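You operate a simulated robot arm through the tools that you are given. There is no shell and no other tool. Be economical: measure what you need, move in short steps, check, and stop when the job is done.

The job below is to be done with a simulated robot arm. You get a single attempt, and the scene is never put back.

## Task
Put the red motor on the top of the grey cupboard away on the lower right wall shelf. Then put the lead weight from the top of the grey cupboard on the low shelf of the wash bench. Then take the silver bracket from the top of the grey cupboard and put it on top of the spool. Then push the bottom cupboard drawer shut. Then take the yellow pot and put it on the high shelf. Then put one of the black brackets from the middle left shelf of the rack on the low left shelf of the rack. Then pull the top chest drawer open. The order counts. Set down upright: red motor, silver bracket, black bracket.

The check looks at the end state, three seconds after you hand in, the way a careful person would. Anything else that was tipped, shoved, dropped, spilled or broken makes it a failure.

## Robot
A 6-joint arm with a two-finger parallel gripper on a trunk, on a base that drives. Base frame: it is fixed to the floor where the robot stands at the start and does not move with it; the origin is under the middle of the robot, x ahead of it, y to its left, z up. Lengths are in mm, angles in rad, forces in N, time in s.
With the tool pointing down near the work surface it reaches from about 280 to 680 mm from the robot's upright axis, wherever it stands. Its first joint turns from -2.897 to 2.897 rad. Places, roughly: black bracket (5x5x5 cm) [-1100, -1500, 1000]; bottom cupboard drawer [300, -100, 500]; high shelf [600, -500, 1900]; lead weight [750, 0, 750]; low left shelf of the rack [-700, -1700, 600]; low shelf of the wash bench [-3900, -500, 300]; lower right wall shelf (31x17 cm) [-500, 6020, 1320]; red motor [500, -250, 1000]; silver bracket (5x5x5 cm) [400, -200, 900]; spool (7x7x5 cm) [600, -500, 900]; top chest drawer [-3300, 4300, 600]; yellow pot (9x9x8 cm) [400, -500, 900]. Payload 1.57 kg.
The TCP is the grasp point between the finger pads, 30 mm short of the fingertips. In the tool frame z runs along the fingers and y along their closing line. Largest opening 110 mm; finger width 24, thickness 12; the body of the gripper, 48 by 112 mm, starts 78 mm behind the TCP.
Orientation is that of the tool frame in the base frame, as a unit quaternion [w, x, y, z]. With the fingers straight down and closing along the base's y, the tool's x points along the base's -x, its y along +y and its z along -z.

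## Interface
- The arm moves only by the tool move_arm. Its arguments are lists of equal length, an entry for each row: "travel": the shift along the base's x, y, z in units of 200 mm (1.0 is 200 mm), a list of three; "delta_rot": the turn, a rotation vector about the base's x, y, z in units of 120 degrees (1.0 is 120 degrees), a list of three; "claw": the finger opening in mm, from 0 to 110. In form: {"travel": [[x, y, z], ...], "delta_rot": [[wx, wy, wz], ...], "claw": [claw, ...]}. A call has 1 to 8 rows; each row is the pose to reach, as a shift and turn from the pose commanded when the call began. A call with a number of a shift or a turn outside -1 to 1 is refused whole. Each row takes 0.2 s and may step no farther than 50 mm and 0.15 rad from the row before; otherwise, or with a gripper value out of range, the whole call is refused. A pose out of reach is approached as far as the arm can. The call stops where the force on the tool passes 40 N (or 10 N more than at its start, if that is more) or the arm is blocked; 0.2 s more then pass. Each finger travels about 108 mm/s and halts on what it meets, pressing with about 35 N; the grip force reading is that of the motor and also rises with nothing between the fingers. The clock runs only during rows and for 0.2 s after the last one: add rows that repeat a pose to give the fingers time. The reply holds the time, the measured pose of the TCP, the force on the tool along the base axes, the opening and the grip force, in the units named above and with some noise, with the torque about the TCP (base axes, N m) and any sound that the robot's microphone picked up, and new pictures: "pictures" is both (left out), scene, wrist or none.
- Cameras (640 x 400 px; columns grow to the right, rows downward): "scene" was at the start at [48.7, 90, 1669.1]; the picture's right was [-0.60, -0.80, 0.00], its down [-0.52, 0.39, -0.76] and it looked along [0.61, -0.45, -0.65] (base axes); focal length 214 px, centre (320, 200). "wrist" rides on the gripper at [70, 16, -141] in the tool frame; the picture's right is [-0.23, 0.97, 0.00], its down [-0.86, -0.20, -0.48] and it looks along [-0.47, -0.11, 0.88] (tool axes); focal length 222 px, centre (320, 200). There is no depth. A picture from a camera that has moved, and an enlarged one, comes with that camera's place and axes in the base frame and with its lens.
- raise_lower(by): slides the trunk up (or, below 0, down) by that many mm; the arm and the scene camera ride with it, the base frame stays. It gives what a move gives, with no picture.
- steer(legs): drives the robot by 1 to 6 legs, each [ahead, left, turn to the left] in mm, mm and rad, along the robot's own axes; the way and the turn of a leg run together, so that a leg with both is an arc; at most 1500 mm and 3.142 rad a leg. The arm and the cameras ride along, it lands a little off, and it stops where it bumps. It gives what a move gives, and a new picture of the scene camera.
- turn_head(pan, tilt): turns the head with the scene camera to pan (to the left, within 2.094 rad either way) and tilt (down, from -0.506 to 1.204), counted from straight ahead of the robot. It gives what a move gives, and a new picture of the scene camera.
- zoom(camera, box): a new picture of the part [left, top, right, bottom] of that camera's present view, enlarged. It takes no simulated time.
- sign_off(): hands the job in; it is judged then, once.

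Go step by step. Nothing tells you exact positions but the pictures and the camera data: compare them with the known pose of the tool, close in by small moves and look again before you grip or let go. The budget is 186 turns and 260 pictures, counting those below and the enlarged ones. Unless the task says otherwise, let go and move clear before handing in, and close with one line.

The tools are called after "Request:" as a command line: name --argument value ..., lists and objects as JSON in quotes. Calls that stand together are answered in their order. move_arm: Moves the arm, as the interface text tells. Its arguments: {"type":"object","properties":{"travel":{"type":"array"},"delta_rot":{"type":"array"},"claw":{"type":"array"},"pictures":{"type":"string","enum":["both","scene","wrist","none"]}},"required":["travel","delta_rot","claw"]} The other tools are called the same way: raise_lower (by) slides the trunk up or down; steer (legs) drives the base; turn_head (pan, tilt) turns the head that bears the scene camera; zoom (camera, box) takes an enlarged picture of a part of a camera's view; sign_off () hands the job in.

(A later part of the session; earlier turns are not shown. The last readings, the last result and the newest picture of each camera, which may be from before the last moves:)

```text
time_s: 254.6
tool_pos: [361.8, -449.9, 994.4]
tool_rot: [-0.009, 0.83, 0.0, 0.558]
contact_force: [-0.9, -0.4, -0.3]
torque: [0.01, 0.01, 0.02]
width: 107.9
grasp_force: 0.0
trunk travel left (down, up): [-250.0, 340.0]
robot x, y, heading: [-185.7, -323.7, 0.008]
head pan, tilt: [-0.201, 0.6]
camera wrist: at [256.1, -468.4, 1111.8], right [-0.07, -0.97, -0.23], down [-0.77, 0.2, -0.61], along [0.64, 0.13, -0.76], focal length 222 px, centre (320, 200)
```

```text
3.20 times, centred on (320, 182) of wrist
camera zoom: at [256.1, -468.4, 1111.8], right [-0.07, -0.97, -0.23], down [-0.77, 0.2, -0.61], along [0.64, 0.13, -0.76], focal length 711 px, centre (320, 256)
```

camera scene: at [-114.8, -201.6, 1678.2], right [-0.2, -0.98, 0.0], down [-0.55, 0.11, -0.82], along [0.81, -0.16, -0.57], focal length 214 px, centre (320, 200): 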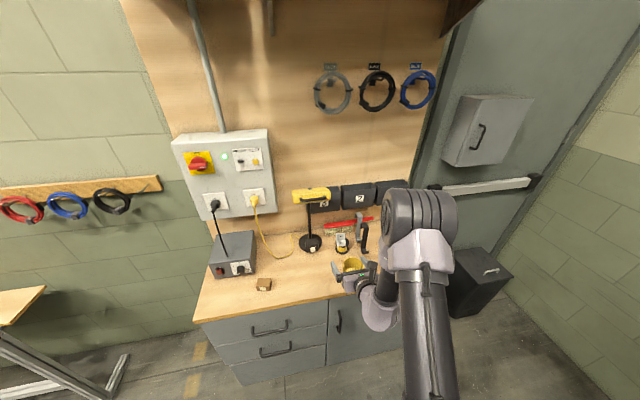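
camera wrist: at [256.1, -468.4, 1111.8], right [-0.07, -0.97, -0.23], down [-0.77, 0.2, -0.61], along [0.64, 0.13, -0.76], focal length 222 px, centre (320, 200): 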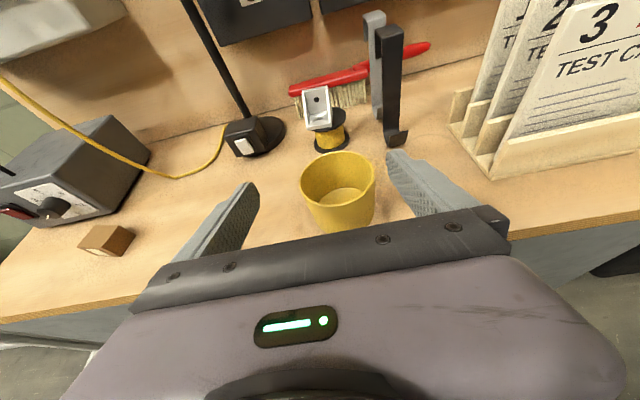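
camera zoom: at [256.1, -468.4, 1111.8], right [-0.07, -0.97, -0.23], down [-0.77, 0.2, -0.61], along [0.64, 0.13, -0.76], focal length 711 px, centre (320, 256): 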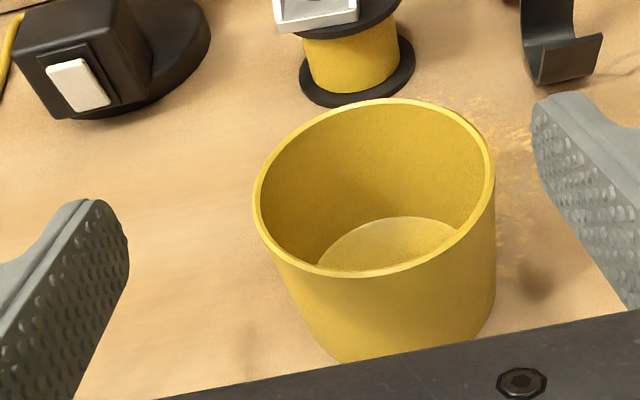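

The pot (about 90 mm wide) centres at roughly (438,-459) with its rim near z≈925. I shift 9 mm right and come in halfway, fully open, to verify both finger gaps.

Request:
move_arm --travel '[[0.05, -0.045, -0.08], [0.12, -0.045, -0.18], [0.18, -0.045, -0.28]]' --delta_rot '[[0, 0, 0], [0, 0, 0], [0, 0, 0]]' --claw '[110, 110, 110]' --pictures "wrist"

Request:
zoom --camera "wrist" --box '[180, 100, 460, 260]'

```text
time_s: 255.4
tool_pos: [399.3, -457.9, 939.2]
tool_rot: [-0.009, 0.829, 0.0, 0.559]
contact_force: [-0.1, 0.4, -1.0]
torque: [0.02, 0.01, 0.0]
width: 110.2
grasp_force: 0.1
trunk travel left (down, up): [-250.0, 340.0]
robot x, y, heading: [-183.9, -328.3, 0.004]
head pan, tilt: [-0.201, 0.6]
camera wrist: at [292.6, -477.5, 1057.3], right [-0.07, -0.97, -0.22], down [-0.77, 0.2, -0.61], along [0.64, 0.13, -0.76], focal length 222 px, centre (320, 200)
```

wrist: 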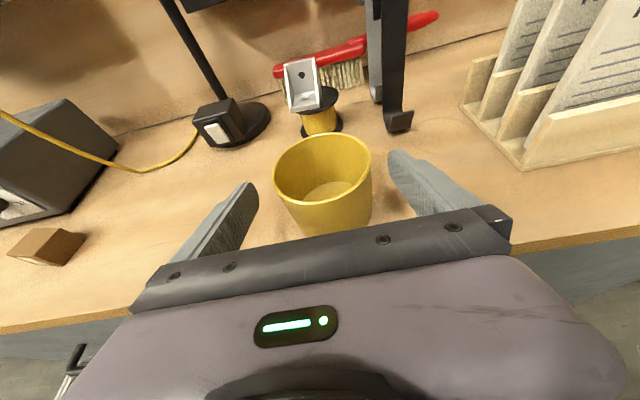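

```text
2.29 times, centred on (320, 180) of wrist
camera zoom: at [292.6, -477.5, 1057.3], right [-0.07, -0.97, -0.22], down [-0.77, 0.2, -0.61], along [0.64, 0.13, -0.76], focal length 508 px, centre (320, 246)
```

zoom: 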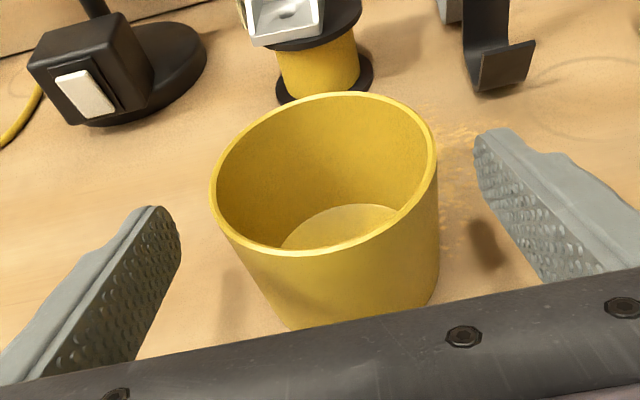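

Centred at (444,-458). I move in the rest and close.

Request:
move_arm --travel '[[0.07, 0, -0.07], [0.14, 0, -0.14], [0.19, 0, -0.195], [0.19, 0, -0.195]]' --delta_rot '[[0, 0, 0], [0, 0, 0], [0, 0, 0], [0, 0, 0]]' --claw '[110, 110, 110, 110]' --pictures "wrist"

```text
time_s: 256.4
tool_pos: [436.2, -458.8, 899.8]
tool_rot: [-0.009, 0.829, 0.0, 0.56]
contact_force: [-0.1, -0.2, 0.9]
torque: [0.01, 0.0, 0.0]
width: 110.0
grasp_force: 0.0
trunk travel left (down, up): [-250.0, 340.0]
robot x, y, heading: [-181.9, -326.0, 0.007]
head pan, tilt: [-0.201, 0.6]
camera wrist: at [329.9, -477.8, 1018.0], right [-0.07, -0.97, -0.22], down [-0.77, 0.2, -0.61], along [0.64, 0.13, -0.76], focal length 222 px, centre (320, 200)
```

wrist: 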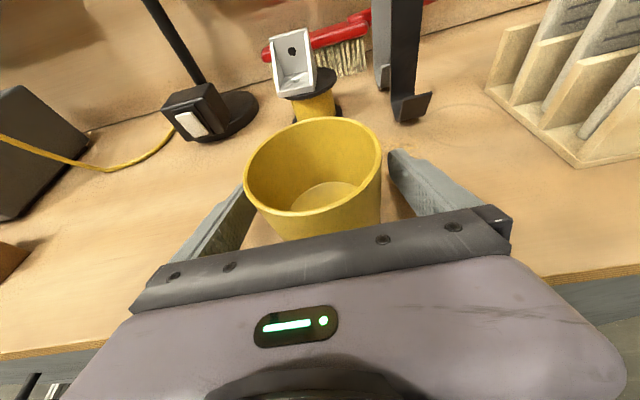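

Request:
move_arm --travel '[[0, 0, 0], [0, 0, 0], [0, 0, 0], [0, 0, 0.02], [0, 0, 0.05], [0, 0, 0.1]]' --delta_rot '[[0, 0, 0], [0, 0, 0], [0, 0, 0], [0, 0, 0], [0, 0, 0], [0, 0, 0]]' --claw '[90, 60, 60, 60, 60, 60]' --pictures "wrist"

```text
time_s: 257.8
tool_pos: [435.7, -459.2, 919.3]
tool_rot: [-0.01, 0.83, 0.001, 0.558]
contact_force: [-0.8, 0.4, 0.0]
torque: [0.01, 0.02, -0.01]
width: 86.7
grasp_force: 34.8
trunk travel left (down, up): [-250.0, 340.0]
robot x, y, heading: [-184.7, -323.2, -0.001]
head pan, tilt: [-0.201, 0.6]
camera wrist: at [329.9, -477.7, 1037.7], right [-0.07, -0.97, -0.23], down [-0.77, 0.2, -0.61], along [0.64, 0.13, -0.76], focal length 222 px, centre (320, 200)
```

wrist: 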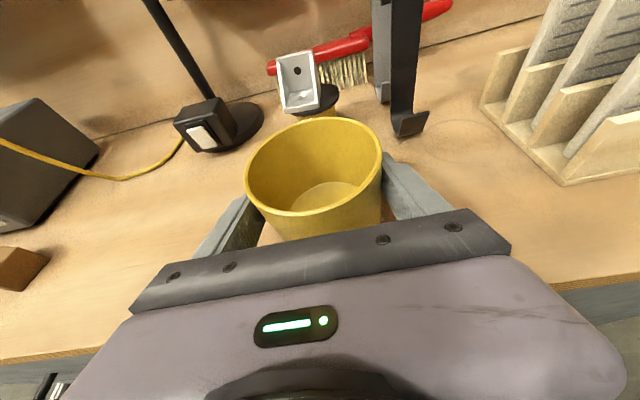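

The pot is held. I lift straight up and back, then retract the base and raise the trunk.

Request:
move_arm --travel '[[0, 0, 0.15], [0, 0, 0.35], [-0.05, 0, 0.55], [-0.15, 0, 0.75], [-0.3, 0, 0.85]]' --delta_rot '[[0, 0, 0], [0, 0, 0], [0, 0, 0], [0, 0, 0], [0, 0, 0]]' --claw '[60, 60, 60, 60, 60]' --pictures "wrist"

Request:
steer --legs '[[-200, 0, 0]]'

Request:
raise_lower --by 340

Request:
turn_head --pan 0 --tilt 0.05

```text
time_s: 259.0
tool_pos: [374.1, -459.0, 1089.0]
tool_rot: [-0.009, 0.829, 0.0, 0.559]
contact_force: [0.2, -0.5, -1.2]
torque: [-0.02, -0.01, -0.03]
width: 86.9
grasp_force: 34.1
trunk travel left (down, up): [-250.0, 340.0]
robot x, y, heading: [-180.0, -325.2, 0.007]
head pan, tilt: [-0.201, 0.6]
camera wrist: at [268.0, -478.5, 1207.7], right [-0.07, -0.97, -0.23], down [-0.77, 0.2, -0.61], along [0.64, 0.13, -0.76], focal length 222 px, centre (320, 200)
```

wrist: 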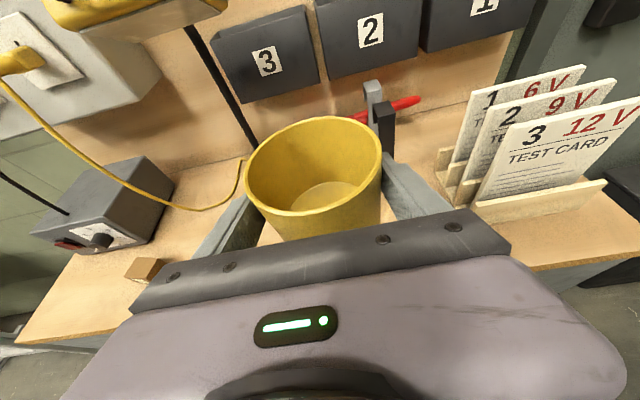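

```text
time_s: 260.6
tool_pos: [171.4, -460.9, 1090.7]
tool_rot: [-0.008, 0.829, -0.001, 0.559]
contact_force: [0.0, 0.0, -1.6]
torque: [0.03, -0.01, -0.01]
width: 86.7
grasp_force: 35.0
trunk travel left (down, up): [-250.0, 340.0]
robot x, y, heading: [-384.2, -325.3, 0.003]
head pan, tilt: [-0.201, 0.6]
camera scene: at [-319.0, -202.0, 1678.3], right [-0.2, -0.98, 0.0], down [-0.55, 0.11, -0.83], along [0.81, -0.16, -0.56], focal length 214 px, centre (320, 200)
```

scene: 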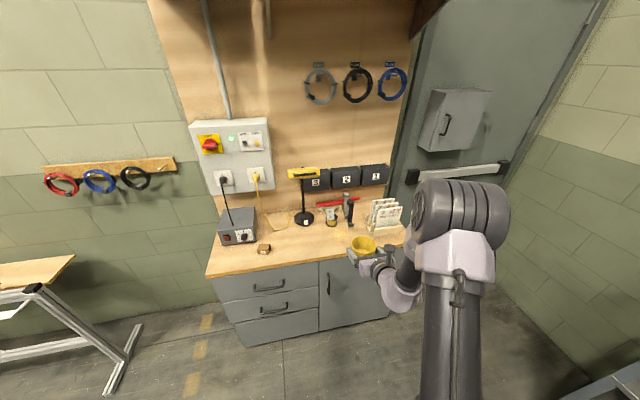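

```text
time_s: 263.9
tool_pos: [171.6, -461.1, 1429.9]
tool_rot: [-0.008, 0.829, -0.001, 0.558]
contact_force: [-0.5, 1.0, -0.3]
torque: [0.0, 0.0, 0.0]
width: 86.8
grasp_force: 34.7
trunk travel left (down, up): [-590.0, 0.0]
robot x, y, heading: [-385.5, -324.0, 0.005]
head pan, tilt: [-0.201, 0.6]
```

```text
time_s: 264.9
tool_pos: [172.2, -460.4, 1429.0]
tool_rot: [-0.008, 0.829, -0.001, 0.559]
contact_force: [0.2, -0.1, -0.4]
torque: [0.03, 0.05, -0.02]
width: 86.6
grasp_force: 35.1
trunk travel left (down, up): [-590.0, 0.0]
robot x, y, heading: [-387.7, -324.9, 0.002]
head pan, tilt: [0.0, 0.051]
camera scene: at [-313.1, -184.4, 2068.8], right [0.0, -1.0, 0.0], down [-0.05, 0.0, -1.0], along [1.0, 0.0, -0.05], focal length 214 px, centre (320, 200)
```

scene: 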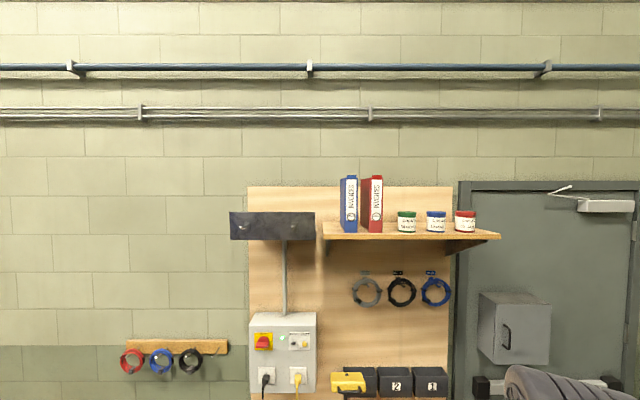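

The high shelf holds two folders and three lidded pots. I enlarge to see depth and free space.

Request:
zoom --camera "scene" --box '[300, 160, 520, 270]'

```text
2.91 times, centred on (410, 215) of scene
camera zoom: at [-313.1, -184.4, 2068.8], right [0.0, -1.0, 0.0], down [-0.05, 0.0, -1.0], along [1.0, 0.0, -0.05], focal length 624 px, centre (58, 156)
```

zoom: 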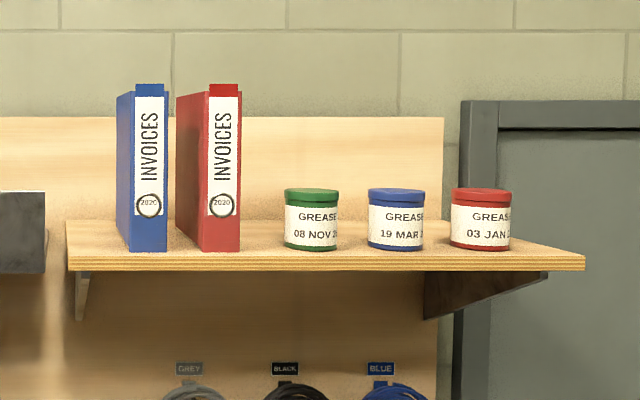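

The front row of pots and folders leaves room only behind the pots (x≈690), so the hand must pass over them. I need a steeper, higher grip: I'll set the pot back on the cupboard and regrip it with about 45° pitch.

Request:
raise_lower --by -340

Request:
steer --legs '[[190, 0, 0]]'

Request:
move_arm --travel '[[0.1, 0, -0.1], [0.2, 0, -0.25], [0.27, 0, -0.45], [0.27, 0, -0.65], [0.27, 0, -0.83], [0.27, 0, -0.9]]' --delta_rot '[[0, 0, 0], [0, 0, 0], [0, 0, 0], [0, 0, 0], [0, 0, 0], [0, 0, 0]]' --claw '[60, 60, 60, 60, 60, 60]' --pictures "wrist"

```text
time_s: 268.2
tool_pos: [171.5, -461.4, 1089.3]
tool_rot: [-0.008, 0.829, -0.001, 0.56]
contact_force: [-0.6, 0.1, -1.2]
torque: [0.0, 0.04, -0.04]
width: 86.5
grasp_force: 35.1
trunk travel left (down, up): [-250.0, 340.0]
robot x, y, heading: [-386.9, -325.6, -0.002]
head pan, tilt: [0.0, 0.051]
```

```text
time_s: 269.8
tool_pos: [362.2, -458.3, 1088.7]
tool_rot: [-0.01, 0.829, 0.001, 0.559]
contact_force: [-0.4, 0.9, -0.3]
torque: [-0.01, 0.0, 0.01]
width: 86.4
grasp_force: 35.7
trunk travel left (down, up): [-250.0, 340.0]
robot x, y, heading: [-190.9, -324.4, 0.002]
head pan, tilt: [0.0, 0.051]
camera scene: at [-122.7, -184.1, 1728.8], right [0.0, -1.0, 0.0], down [-0.05, 0.0, -1.0], along [1.0, 0.0, -0.05], focal length 214 px, centre (320, 200)
```

scene: 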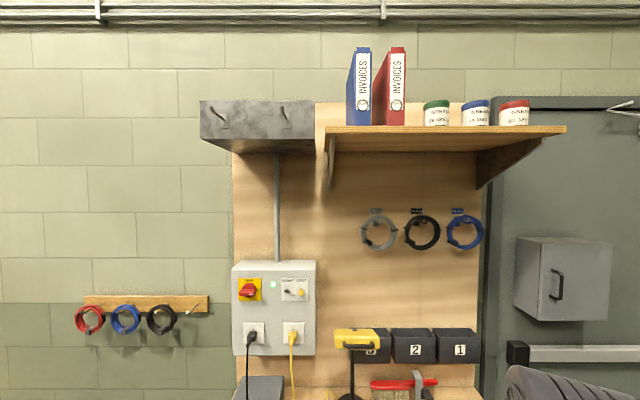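

```text
time_s: 271.2
tool_pos: [416.9, -458.5, 909.2]
tool_rot: [-0.009, 0.83, 0.001, 0.558]
contact_force: [-0.9, 0.5, -1.4]
torque: [0.02, -0.03, 0.01]
width: 86.5
grasp_force: 35.4
trunk travel left (down, up): [-250.0, 340.0]
robot x, y, heading: [-195.8, -327.2, 0.002]
head pan, tilt: [0.0, 0.051]
camera wrist: at [310.4, -478.9, 1027.2], right [-0.07, -0.97, -0.22], down [-0.77, 0.2, -0.61], along [0.64, 0.13, -0.76], focal length 222 px, centre (320, 200)
```

wrist: 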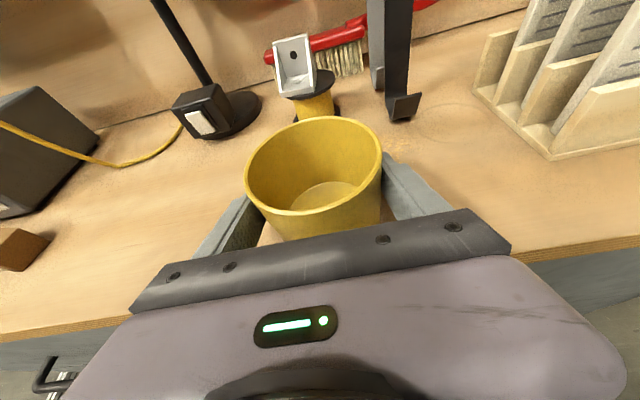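

Request:
move_arm --travel '[[0, 0, -0.03], [0, 0, -0.045], [0, 0, -0.045], [0, 0, -0.045], [0, 0, -0.045], [0, 0, -0.045]]' --delta_rot '[[0, 0, 0], [0, 0, 0], [0, 0, 0], [0, 0, 0], [0, 0, 0], [0, 0, 0]]' --claw '[60, 60, 60, 90, 100, 110]' --pictures "wrist"

```text
time_s: 272.6
tool_pos: [415.4, -458.3, 900.3]
tool_rot: [-0.009, 0.829, 0.001, 0.559]
contact_force: [-0.5, -0.5, -0.5]
torque: [0.01, -0.02, 0.0]
width: 109.9
grasp_force: 0.0
trunk travel left (down, up): [-250.0, 340.0]
robot x, y, heading: [-195.5, -325.8, 0.0]
head pan, tilt: [0.0, 0.051]
camera wrist: at [309.7, -478.9, 1018.5], right [-0.07, -0.97, -0.22], down [-0.77, 0.2, -0.61], along [0.64, 0.13, -0.76], focal length 222 px, centre (320, 200)
```

wrist: 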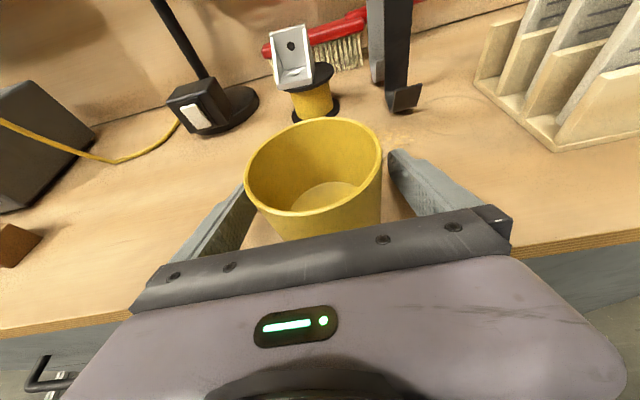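

The pot stands again. With the fingers still around it, I tilt the tool to about 45° and raise it slightly, then regrip.

Request:
move_arm --travel '[[0.01, 0, 0.03], [0.02, 0, 0.06], [0.02, 0, 0.075], [0.02, 0, 0.075], [0.02, 0, 0.075]]' --delta_rot '[[0, 0.064, 0], [0, 0.128, 0], [0, 0.19, 0], [0, 0.19, 0], [0, 0.19, 0]]' --claw '[110, 110, 110, 80, 60]' --pictures "wrist"

```text
time_s: 273.8
tool_pos: [418.7, -461.5, 917.0]
tool_rot: [-0.008, 0.923, -0.002, 0.384]
contact_force: [1.5, 1.3, 5.9]
torque: [-0.18, -0.11, 0.04]
width: 87.4
grasp_force: 35.1
trunk travel left (down, up): [-250.0, 340.0]
robot x, y, heading: [-195.3, -323.6, -0.003]
head pan, tilt: [0.0, 0.051]
camera wrist: at [367.8, -479.5, 1065.4], right [-0.16, -0.97, -0.18], down [-0.94, 0.2, -0.27], along [0.29, 0.13, -0.95], focal length 222 px, centre (320, 200)
```

wrist: 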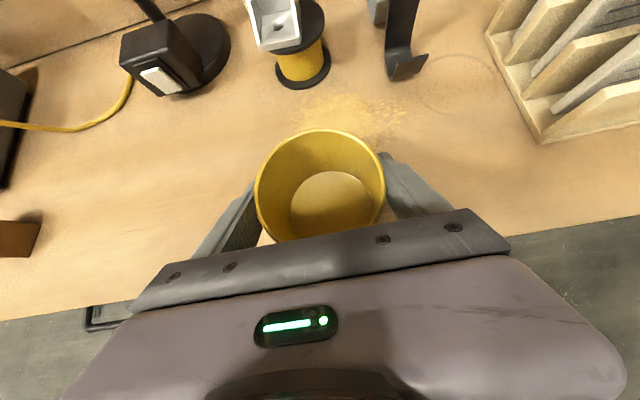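

Regripped at 45°. I lift, back off, raise the trunk fully, and raise the arm in front of the shelf.

Request:
move_arm --travel '[[0, 0, 0.15], [0, 0, 0.35], [-0.05, 0, 0.55], [-0.1, 0, 0.75], [-0.2, 0, 0.85]]' --delta_rot '[[0, 0, 0], [0, 0, 0], [0, 0, 0], [0, 0, 0], [0, 0, 0]]' --claw '[60, 60, 60, 60, 60]' --pictures "none"

Request:
steer --legs '[[-200, -75, 0]]'

Request:
raise_lower --by 340

Request:
move_arm --travel '[[0, 0, 0.2], [0, 0, 0.4], [0, 0, 0.6], [0, 0, 0.8], [0, 0, 1.0]]' --delta_rot '[[0, 0, 0], [0, 0, 0], [0, 0, 0], [0, 0, 0], [0, 0, 0]]' --claw '[60, 60, 60, 60, 60]'

```text
time_s: 275.0
tool_pos: [379.8, -460.2, 1086.9]
tool_rot: [-0.009, 0.923, -0.001, 0.384]
contact_force: [0.6, 0.7, -1.3]
torque: [-0.01, 0.03, 0.02]
width: 87.3
grasp_force: 35.0
trunk travel left (down, up): [-250.0, 340.0]
robot x, y, heading: [-193.2, -325.0, -0.001]
head pan, tilt: [0.0, 0.051]
```

```text
time_s: 276.6
tool_pos: [183.1, -536.1, 1087.0]
tool_rot: [-0.01, 0.923, -0.001, 0.385]
contact_force: [0.7, -0.4, -0.5]
torque: [0.03, 0.01, -0.02]
width: 87.2
grasp_force: 34.8
trunk travel left (down, up): [-250.0, 340.0]
robot x, y, heading: [-392.2, -399.8, 0.006]
head pan, tilt: [0.0, 0.051]
camera scene: at [-322.8, -259.3, 1729.0], right [0.0, -1.0, 0.0], down [-0.05, 0.0, -1.0], along [1.0, 0.0, -0.05], focal length 214 px, centre (320, 200)
```

scene: 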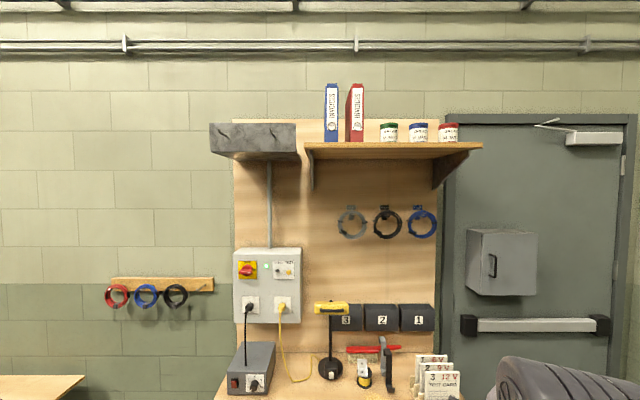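

```text
time_s: 279.9
tool_pos: [184.1, -536.5, 1425.7]
tool_rot: [-0.008, 0.923, -0.002, 0.384]
contact_force: [-0.3, 0.7, 0.2]
torque: [0.0, 0.0, 0.02]
width: 87.1
grasp_force: 35.2
trunk travel left (down, up): [-590.0, 0.0]
robot x, y, heading: [-392.7, -399.9, -0.0]
head pan, tilt: [0.0, 0.051]
```

```text
time_s: 281.1
tool_pos: [182.8, -537.0, 1626.4]
tool_rot: [-0.009, 0.923, -0.002, 0.384]
contact_force: [0.2, -0.2, -0.9]
torque: [0.01, 0.01, -0.01]
width: 86.8
grasp_force: 34.8
trunk travel left (down, up): [-590.0, 0.0]
robot x, y, heading: [-391.4, -400.1, 0.002]
head pan, tilt: [0.0, 0.051]
camera scene: at [-322.3, -258.7, 2068.9], right [0.0, -1.0, 0.0], down [-0.05, 0.0, -1.0], along [1.0, 0.0, -0.05], focal length 214 px, centre (320, 200)
camera wrist: at [130.6, -556.9, 1775.4], right [-0.16, -0.97, -0.18], down [-0.94, 0.2, -0.27], along [0.29, 0.13, -0.95], focal length 222 px, centre (320, 200)
```

scene: 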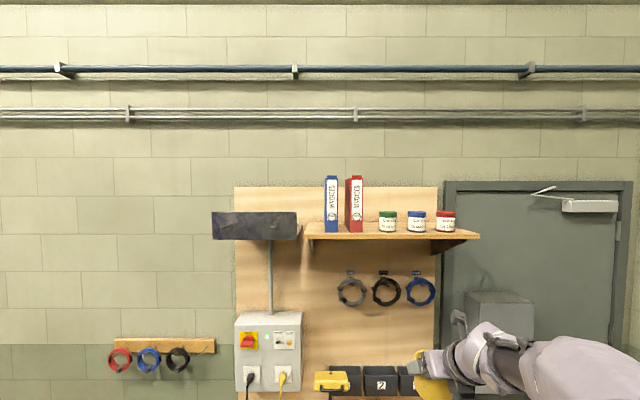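
wrist: 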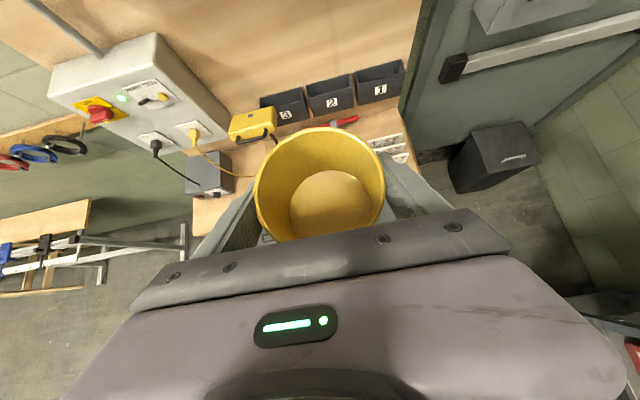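

The geometry checks: shelf top z≈1905, front edge x≈489. I keep raising the arm.

Request:
move_arm --travel '[[0, 0, 0.2], [0, 0, 0.4], [0, 0, 0.6], [0, 0, 0.8], [0, 0, 1.0]]' --delta_rot '[[0, 0, 0], [0, 0, 0], [0, 0, 0], [0, 0, 0], [0, 0, 0]]' --claw '[60, 60, 60, 60, 60]' --pictures "none"

Request:
move_arm --travel '[[0, 0, 0.2], [0, 0, 0.4], [0, 0, 0.6], [0, 0, 0.8], [0, 0, 1.0], [0, 0, 1.0]]' --delta_rot '[[0, 0, 0], [0, 0, 0], [0, 0, 0], [0, 0, 0], [0, 0, 0], [0, 0, 0]]' --claw '[60, 60, 60, 60, 60, 60]'

```text
time_s: 282.4
tool_pos: [185.2, -537.2, 1826.6]
tool_rot: [-0.009, 0.924, -0.002, 0.383]
contact_force: [-0.2, 0.2, -1.3]
torque: [0.0, 0.01, 0.0]
width: 87.0
grasp_force: 35.4
trunk travel left (down, up): [-590.0, 0.0]
robot x, y, heading: [-389.3, -397.5, 0.002]
head pan, tilt: [0.0, 0.051]
```

```text
time_s: 283.8
tool_pos: [161.3, -528.3, 1975.2]
tool_rot: [-0.009, 0.924, -0.001, 0.383]
contact_force: [0.6, 0.2, -1.3]
torque: [0.01, 0.03, -0.01]
width: 86.8
grasp_force: 34.5
out of reach, approached as far as the arm can: row 4, 5, 6
trunk travel left (down, up): [-590.0, 0.0]
robot x, y, heading: [-392.5, -397.9, 0.002]
head pan, tilt: [0.0, 0.051]
camera scene: at [-316.8, -260.9, 2068.8], right [0.0, -1.0, 0.0], down [-0.05, 0.0, -1.0], along [1.0, 0.0, -0.05], focal length 214 px, centre (320, 200)
camera wrist: at [109.0, -546.6, 2124.2], right [-0.16, -0.97, -0.18], down [-0.94, 0.2, -0.26], along [0.29, 0.13, -0.95], focal length 222 px, centre (320, 200)
```

scene: 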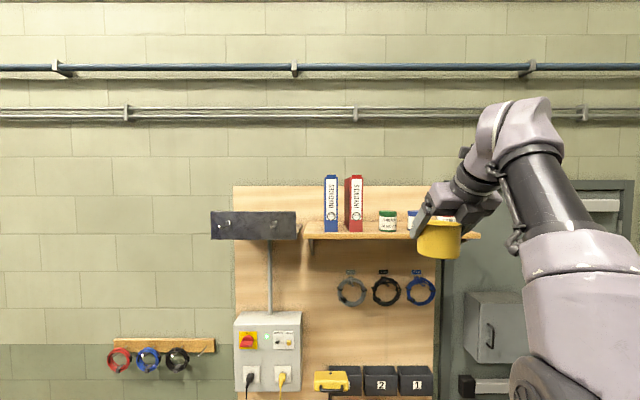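
wrist: 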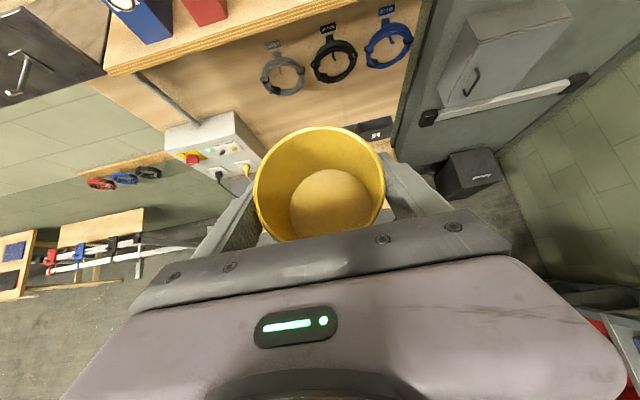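

With the arm's height limit I can't pass over the front pots, but the shelf's right end is open. I'll approach from the right side, heading about 75° toward +y, and set the pot behind the red lidded pot near (690,-770). First I move away and turn.

Request:
steer --legs '[[90, -600, 0], [0, 0, 1.31]]'

Request:
turn_head --pan -1.2 --tilt 0.6

```text
time_s: 290.5
tool_pos: [-43.3, -508.6, 1977.2]
tool_rot: [-0.242, 0.731, 0.563, 0.299]
contact_force: [-0.2, -0.5, -1.0]
torque: [0.01, -0.01, 0.01]
width: 86.5
grasp_force: 34.8
trunk travel left (down, up): [-590.0, 0.0]
robot x, y, heading: [-301.2, -1009.3, 1.319]
head pan, tilt: [0.0, 0.051]
camera scene: at [-420.6, -904.2, 2068.9], right [0.97, -0.25, 0.0], down [-0.01, -0.05, -1.0], along [0.25, 0.97, -0.05], focal length 214 px, centre (320, 200)
```

scene: 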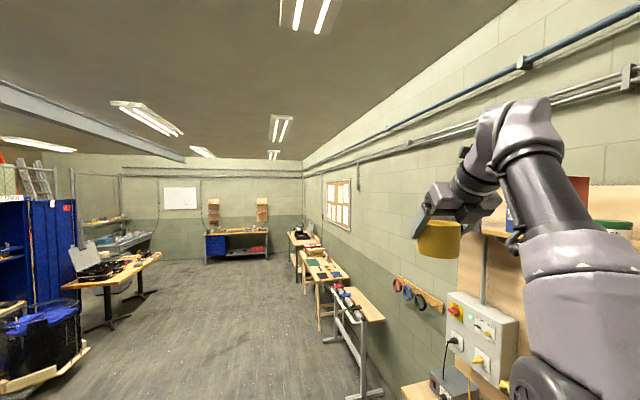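

```text
time_s: 291.9
tool_pos: [-42.5, -508.8, 1976.3]
tool_rot: [-0.241, 0.732, 0.563, 0.299]
contact_force: [0.0, 0.5, -1.3]
torque: [-0.01, 0.03, 0.03]
width: 86.5
grasp_force: 34.6
trunk travel left (down, up): [-590.0, 0.0]
robot x, y, heading: [-303.4, -1008.5, 1.318]
head pan, tilt: [-1.201, 0.6]
camera scene: at [-355.8, -982.1, 2018.3], right [0.12, -0.99, 0.0], down [-0.56, -0.07, -0.83], along [0.82, 0.1, -0.56], focal length 214 px, centre (320, 200)
```

scene: 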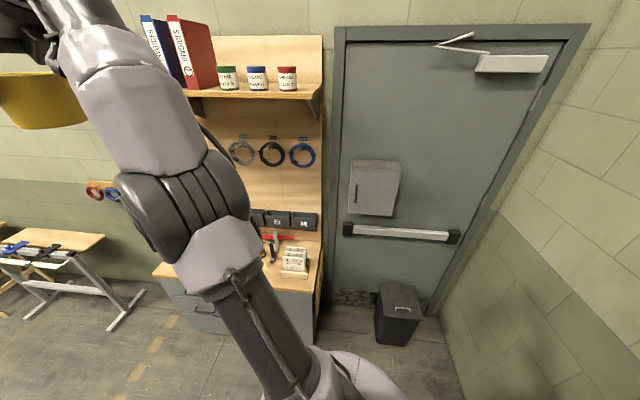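

The bin by the door limits where I can stand, so I'll retract the arm here, then drive to about (360,-1090) and extend the arm sideways onto the shelf.

Request:
move_arm --travel '[[0.015, -0.2, 0], [0.03, -0.4, 0.01], [0.045, -0.6, 0.03], [0.07, -0.8, 0.05]]' --delta_rot '[[0, 0, 0], [0, 0, 0], [0, 0, 0], [0, 0, 0]]' --claw '[60, 60, 60, 60]' --pictures "none"

Request:
move_arm --travel '[[0.015, -0.2, 0], [0.03, -0.4, 0], [0.045, -0.6, 0], [0.07, -0.8, 0]]' --delta_rot '[[0, 0, 0], [0, 0, 0], [0, 0, 0], [0, 0, 0]]' --claw '[60, 60, 60, 60]'

```text
time_s: 292.9
tool_pos: [-30.2, -671.3, 1990.1]
tool_rot: [-0.242, 0.732, 0.563, 0.3]
contact_force: [-0.4, -0.4, -0.7]
torque: [0.03, -0.01, 0.02]
width: 86.3
grasp_force: 35.5
trunk travel left (down, up): [-590.0, 0.0]
robot x, y, heading: [-303.1, -1009.1, 1.318]
head pan, tilt: [-1.201, 0.6]
```

```text
time_s: 293.9
tool_pos: [-15.0, -832.9, 1987.5]
tool_rot: [-0.243, 0.731, 0.563, 0.299]
contact_force: [0.2, -0.2, -1.1]
torque: [0.01, -0.01, 0.02]
width: 86.1
grasp_force: 35.4
trunk travel left (down, up): [-590.0, 0.0]
robot x, y, heading: [-302.1, -1010.4, 1.315]
head pan, tilt: [-1.201, 0.6]
camera scene: at [-355.5, -985.5, 2018.3], right [0.12, -0.99, 0.0], down [-0.56, -0.06, -0.83], along [0.82, 0.1, -0.56], focal length 214 px, centre (320, 200)
camera wrist: at [-11.2, -888.3, 2136.3], right [0.9, -0.4, -0.18], down [-0.43, -0.86, -0.27], along [-0.05, 0.32, -0.95], focal length 222 px, centre (320, 200)
```

scene: 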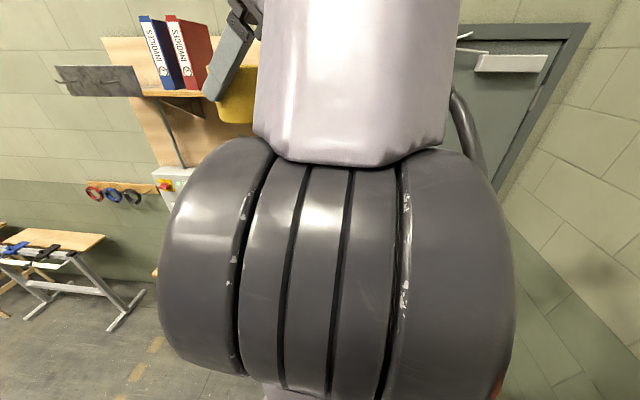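
wrist: 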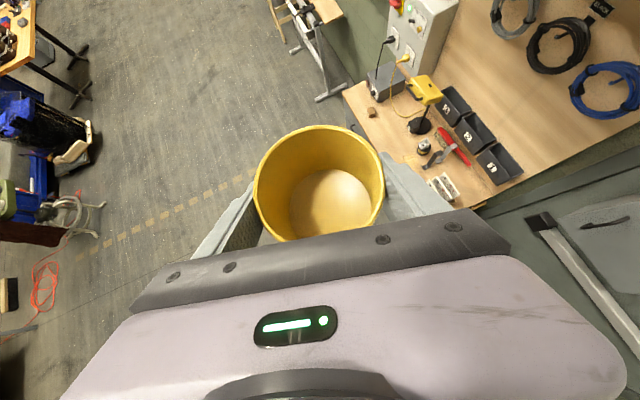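

Good. I drive sideways to about (355,-1120), keeping the pot south of the shelf's right edge.

Request:
steer --legs '[[50, -400, 0], [10, -255, 0]]'

Request:
zoom --camera "wrist" --box '[0, 0, 640, 400]'

```text
time_s: 297.9
tool_pos: [645.6, -941.9, 1986.3]
tool_rot: [-0.241, 0.732, 0.562, 0.3]
contact_force: [-0.2, 0.0, -0.6]
torque: [-0.01, 0.0, 0.0]
width: 86.0
grasp_force: 34.6
trunk travel left (down, up): [-590.0, 0.0]
robot x, y, heading: [361.6, -1120.0, 1.314]
head pan, tilt: [-1.201, 0.6]
camera scene: at [306.1, -1092.7, 2018.2], right [0.11, -0.99, 0.0], down [-0.56, -0.06, -0.83], along [0.82, 0.09, -0.56], focal length 214 px, centre (320, 200)
```

scene: 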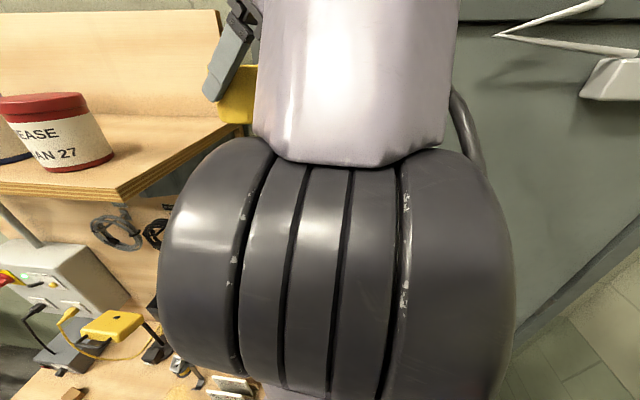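

```text
1.00 times, centred on (320, 200) of wrist (not enlarged: the box is as wide or as high as the picture)
camera zoom: at [650.7, -996.6, 2136.4], right [0.9, -0.4, -0.18], down [-0.44, -0.86, -0.27], along [-0.05, 0.32, -0.95], focal length 222 px, centre (320, 200)
```

zoom: 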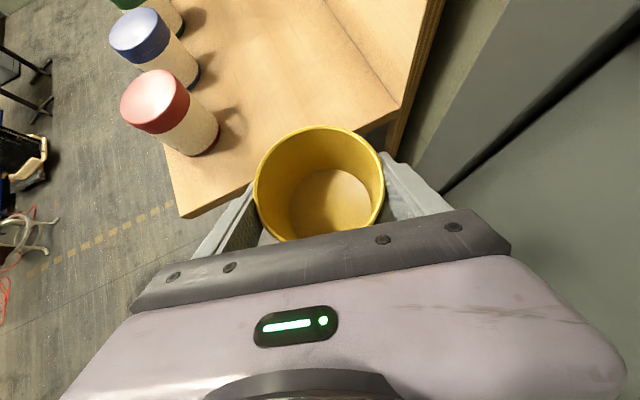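

Very clear view: the shelf's right edge is y≈-855, its back x≈768, and the lidded red pot stands at about (530,-765). The area around (677,-775) is free; I move the pot in at 30 mm clearance.

Request:
move_arm --travel '[[0.04, 0.2, 0], [0.08, 0.4, 0], [0.11, 0.6, 0], [0.15, 0.81, 0]]' --delta_rot '[[0, 0, 0], [0, 0, 0], [0, 0, 0], [0, 0, 0]]' --claw '[60, 60, 60, 60]' --pictures "wrist"

```text
time_s: 298.9
tool_pos: [680.3, -777.9, 1985.8]
tool_rot: [-0.241, 0.733, 0.562, 0.298]
contact_force: [-0.7, 0.7, -0.1]
torque: [-0.01, 0.01, 0.02]
width: 86.3
grasp_force: 35.3
trunk travel left (down, up): [-590.0, 0.0]
robot x, y, heading: [358.5, -1120.5, 1.307]
head pan, tilt: [-1.201, 0.6]
camera wrist: at [683.9, -831.5, 2134.8], right [0.9, -0.4, -0.18], down [-0.44, -0.86, -0.26], along [-0.05, 0.32, -0.95], focal length 222 px, centre (320, 200)
```

wrist: 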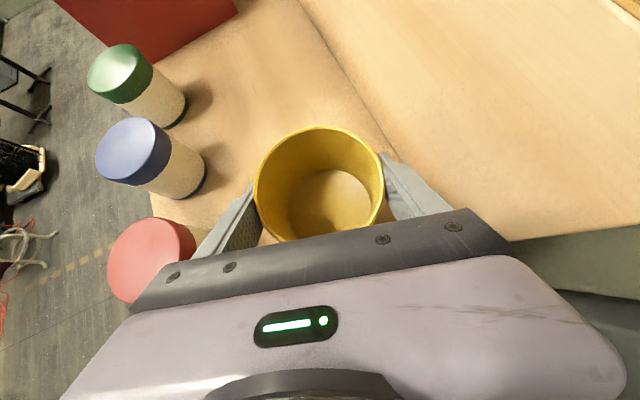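

Clear on all sides. I lower the pot.

Request:
move_arm --travel '[[0, 0, -0.06], [0, 0, -0.11], [0, 0, -0.13]]' --delta_rot '[[0, 0, 0], [0, 0, 0], [0, 0, 0]]' --claw '[60, 60, 60]' --pictures "none"

Request:
move_arm --travel '[[0, 0, -0.015], [0, 0, -0.03], [0, 0, -0.03]]' --delta_rot '[[0, 0, 0], [0, 0, 0], [0, 0, 0]]' --claw '[60, 60, 60]' --pictures "wrist"

```text
time_s: 299.7
tool_pos: [679.0, -782.7, 1961.2]
tool_rot: [-0.242, 0.732, 0.562, 0.299]
contact_force: [0.2, -0.3, -0.9]
torque: [0.04, 0.0, -0.02]
width: 86.1
grasp_force: 34.6
trunk travel left (down, up): [-590.0, 0.0]
robot x, y, heading: [357.6, -1119.9, 1.313]
head pan, tilt: [-1.201, 0.6]
```

```text
time_s: 300.5
tool_pos: [678.4, -782.0, 1956.2]
tool_rot: [-0.241, 0.733, 0.561, 0.3]
contact_force: [0.4, -1.0, 10.8]
torque: [-0.06, -0.51, -0.04]
width: 85.4
grasp_force: 35.5
trunk travel left (down, up): [-590.0, 0.0]
robot x, y, heading: [362.3, -1121.3, 1.311]
head pan, tilt: [-1.201, 0.6]
camera wrist: at [681.9, -836.5, 2104.8], right [0.9, -0.4, -0.18], down [-0.44, -0.86, -0.27], along [-0.04, 0.32, -0.95], focal length 222 px, centre (320, 200)
```

wrist: 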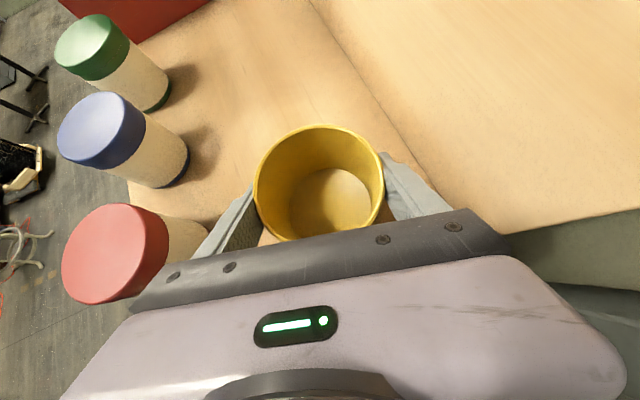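

Contact with the shelf. I open.

Request:
move_arm --travel '[[0, 0, 0.005], [0, 0, 0.005], [0, 0, 0.005]]' --delta_rot '[[0, 0, 0], [0, 0, 0], [0, 0, 0]]' --claw '[90, 98, 106]' --pictures "wrist"

```text
time_s: 301.3
tool_pos: [678.9, -780.0, 1955.5]
tool_rot: [-0.241, 0.733, 0.561, 0.3]
contact_force: [0.7, 0.1, 0.7]
torque: [-0.03, -0.01, 0.01]
width: 106.1
grasp_force: 0.1
trunk travel left (down, up): [-590.0, 0.0]
robot x, y, heading: [360.0, -1122.2, 1.314]
head pan, tilt: [-1.201, 0.6]
camera wrist: at [682.8, -834.4, 2104.9], right [0.9, -0.4, -0.18], down [-0.44, -0.86, -0.27], along [-0.05, 0.32, -0.95], focal length 222 px, centre (320, 200)
```

wrist: 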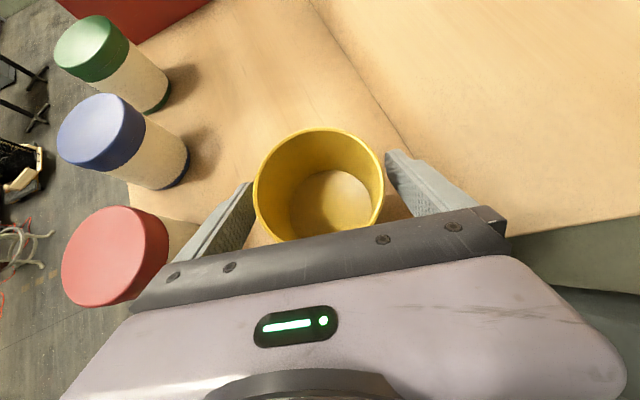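

Released; the pot stands. I withdraw backward along the tool's direction.

Request:
move_arm --travel '[[-0.03, -0.12, 0.06], [-0.08, -0.3, 0.12], [-0.13, -0.5, 0.15], [-0.18, -0.7, 0.15], [-0.22, -0.85, 0.15]]' --delta_rot '[[0, 0, 0], [0, 0, 0], [0, 0, 0], [0, 0, 0], [0, 0, 0]]' --claw '[108, 108, 108, 108, 108]' --pictures "wrist"

```text
time_s: 302.5
tool_pos: [634.5, -950.8, 1987.0]
tool_rot: [-0.241, 0.733, 0.561, 0.3]
contact_force: [-0.3, -0.3, 0.3]
torque: [-0.02, -0.05, -0.01]
width: 107.9
grasp_force: 0.1
trunk travel left (down, up): [-590.0, 0.0]
robot x, y, heading: [361.6, -1122.4, 1.312]
head pan, tilt: [-1.201, 0.6]
camera wrist: at [638.0, -1005.5, 2135.9], right [0.9, -0.4, -0.18], down [-0.44, -0.86, -0.27], along [-0.05, 0.32, -0.95], focal length 222 px, centre (320, 200)
```

wrist: 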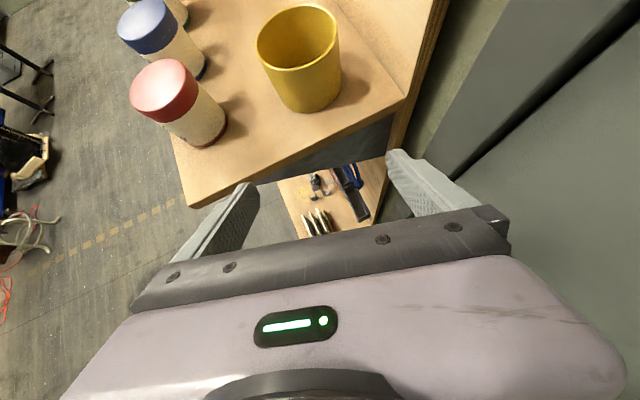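

The yellow pot stands on the high shelf. Next the rack: I move away left, lower the trunk and turn toward the rack (−y).

Request:
steer --legs '[[0, 900, 0]]'

Request:
raise_lower --by -340

Request:
steer --legs '[[0, 300, -2.88]]'

Request:
turn_head --pan 0 --tilt 0.5

```text
time_s: 307.2
tool_pos: [-229.8, -721.7, 1986.6]
tool_rot: [-0.242, 0.732, 0.563, 0.299]
contact_force: [-1.1, 0.1, 0.3]
torque: [0.01, -0.03, 0.02]
width: 108.0
grasp_force: 0.1
trunk travel left (down, up): [-590.0, 0.0]
robot x, y, heading: [-504.0, -891.2, 1.316]
head pan, tilt: [-1.201, 0.6]
camera scene: at [-555.8, -866.3, 2018.3], right [0.11, -0.99, 0.0], down [-0.56, -0.06, -0.82], along [0.82, 0.09, -0.57], focal length 214 px, centre (320, 200)
```

scene: 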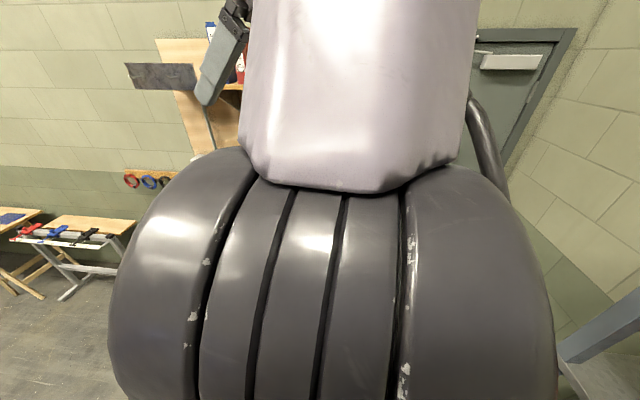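

```text
time_s: 310.5
tool_pos: [-230.0, -721.4, 1646.7]
tool_rot: [-0.241, 0.732, 0.563, 0.299]
contact_force: [0.6, 0.3, 0.6]
torque: [0.01, 0.01, 0.01]
width: 108.2
grasp_force: 0.1
trunk travel left (down, up): [-250.0, 340.0]
robot x, y, heading: [-502.4, -894.3, 1.319]
head pan, tilt: [-1.201, 0.6]
```

```text
time_s: 317.5
tool_pos: [-687.6, -934.6, 1646.6]
tool_rot: [0.253, 0.678, -0.626, 0.289]
contact_force: [-0.1, -0.7, -0.6]
torque: [-0.04, 0.0, -0.01]
width: 107.8
grasp_force: 0.0
trunk travel left (down, up): [-250.0, 340.0]
robot x, y, heading: [-486.2, -683.0, -1.484]
head pan, tilt: [-1.201, 0.6]
cut short: leg 1
camera scene: at [-427.0, -689.0, 1678.3], right [-0.44, 0.9, 0.0], down [0.51, 0.25, -0.83], along [-0.74, -0.36, -0.56], focal length 214 px, centre (320, 200)
```

scene: 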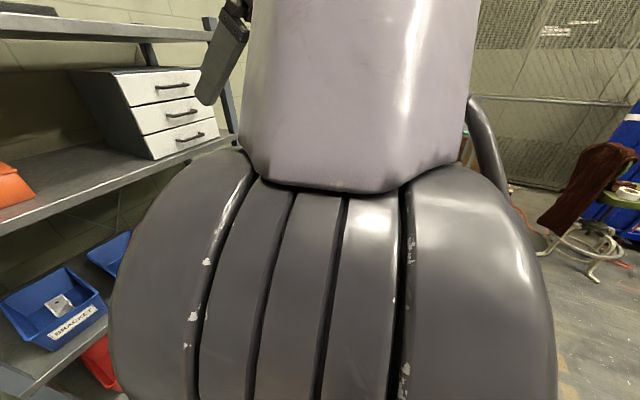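

```text
time_s: 318.9
tool_pos: [-689.6, -936.1, 1645.8]
tool_rot: [0.253, 0.678, -0.627, 0.29]
contact_force: [0.3, 0.8, -0.4]
torque: [-0.01, 0.01, 0.0]
width: 108.0
grasp_force: 0.0
trunk travel left (down, up): [-250.0, 340.0]
robot x, y, heading: [-486.0, -681.8, -1.485]
head pan, tilt: [0.0, 0.499]
camera scene: at [-376.5, -736.4, 1686.3], right [-0.95, 0.32, 0.0], down [0.16, 0.46, -0.87], along [-0.28, -0.83, -0.49], focal length 214 px, centre (320, 200)
```

scene: 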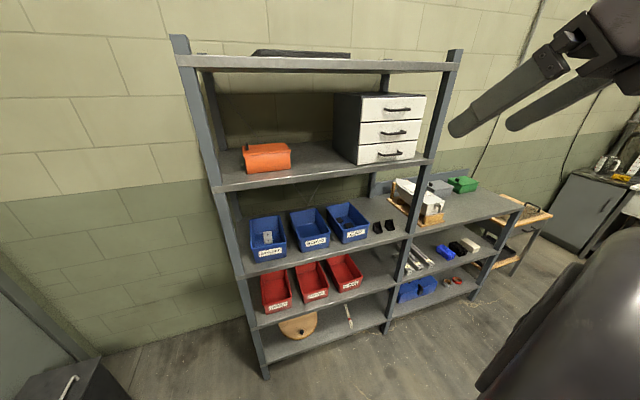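

The rack's tall left bay has shelves at about z=905 (blue bins and two black brackets, middle) and z≈545 (red bins, low). I enlarge to see the brackets and the free space.

Request:
zoom --camera "scene" --box '[230, 180, 430, 330]'

```text
2.67 times, centred on (330, 255) of scene
camera zoom: at [-376.5, -736.4, 1686.3], right [-0.95, 0.32, 0.0], down [0.16, 0.46, -0.87], along [-0.28, -0.83, -0.49], focal length 572 px, centre (293, 53)
```

zoom: 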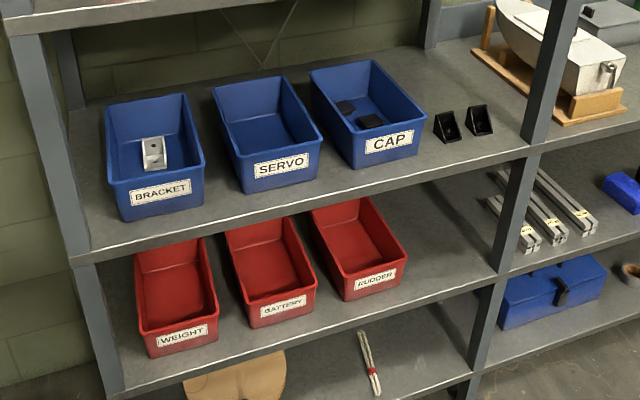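

Bracket 1 is near (-1030,-1604) and bracket 2 near (-1112,-1599); the low shelf has free room right of the RUDDER bin. I first unfold the arm to a lower, forward posture.

Request:
move_arm --travel '[[0.05, -0.15, -0.1], [0.1, -0.3, -0.2], [0.2, -0.45, -0.3], [0.3, -0.6, -0.4], [0.4, -0.75, -0.5], [0.45, -0.85, -0.65]]' --delta_rot '[[0, 0, 0], [0, 0, 0], [0, 0, 0], [0, 0, 0], [0, 0, 0], [0, 0, 0]]' --claw '[80, 80, 80, 80, 80, 80]' --pictures "none"

Request:
move_arm --travel '[[0, 0, -0.2], [0, -0.03, -0.4], [0, -0.06, -0.6], [0, -0.1, -0.8], [0, -0.14, -1.0]]' --delta_rot '[[0, 0, 0], [0, 0, 0], [0, 0, 0], [0, 0, 0], [0, 0, 0]]' --claw '[80, 80, 80, 80, 80]' --pictures "none"

Request:
move_arm --travel '[[0, 0, -0.2], [0, 0, -0.4], [0, 0, -0.6], [0, -0.1, -0.8]]' --delta_rot '[[0, 0, 0], [0, 0, 0], [0, 0, 0], [0, 0, 0]]' --claw '[80, 80, 80, 80]'

```text
time_s: 320.3
tool_pos: [-598.7, -1102.7, 1515.3]
tool_rot: [0.254, 0.678, -0.627, 0.288]
contact_force: [0.0, -0.5, 0.6]
torque: [0.0, 0.01, -0.02]
width: 79.9
grasp_force: 0.1
trunk travel left (down, up): [-250.0, 340.0]
robot x, y, heading: [-488.2, -683.3, -1.486]
head pan, tilt: [0.0, 0.499]
```

```text
time_s: 321.5
tool_pos: [-600.9, -1133.3, 1316.2]
tool_rot: [0.254, 0.678, -0.627, 0.288]
contact_force: [-0.3, 0.2, -0.7]
torque: [0.02, -0.02, -0.02]
width: 79.9
grasp_force: 0.0
trunk travel left (down, up): [-250.0, 340.0]
robot x, y, heading: [-489.3, -684.0, -1.488]
head pan, tilt: [0.0, 0.499]
```

```text
time_s: 322.5
tool_pos: [-598.5, -1155.8, 1155.4]
tool_rot: [0.253, 0.677, -0.627, 0.289]
contact_force: [-0.8, -0.2, 0.1]
torque: [0.03, -0.02, -0.03]
width: 80.0
grasp_force: 0.0
trunk travel left (down, up): [-250.0, 340.0]
robot x, y, heading: [-484.0, -684.2, -1.482]
head pan, tilt: [0.0, 0.499]
camera scene: at [-340.6, -742.8, 1687.3], right [-1.0, -0.08, 0.0], down [-0.04, 0.48, -0.88], along [0.07, -0.87, -0.48], focal length 214 px, centre (320, 200)
camera wrist: at [-622.9, -1106.4, 1305.3], right [-0.98, 0.08, -0.18], down [0.12, 0.96, -0.26], along [0.15, -0.28, -0.95], focal length 222 px, centre (320, 200)
```

scene: 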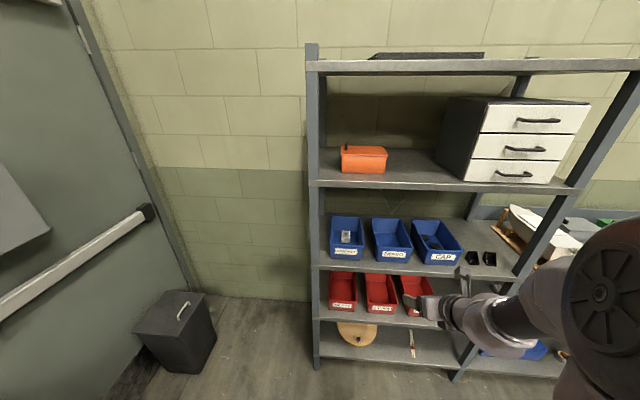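
wrist: 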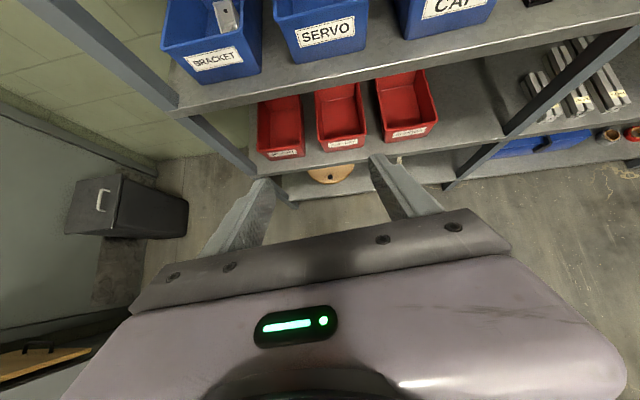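

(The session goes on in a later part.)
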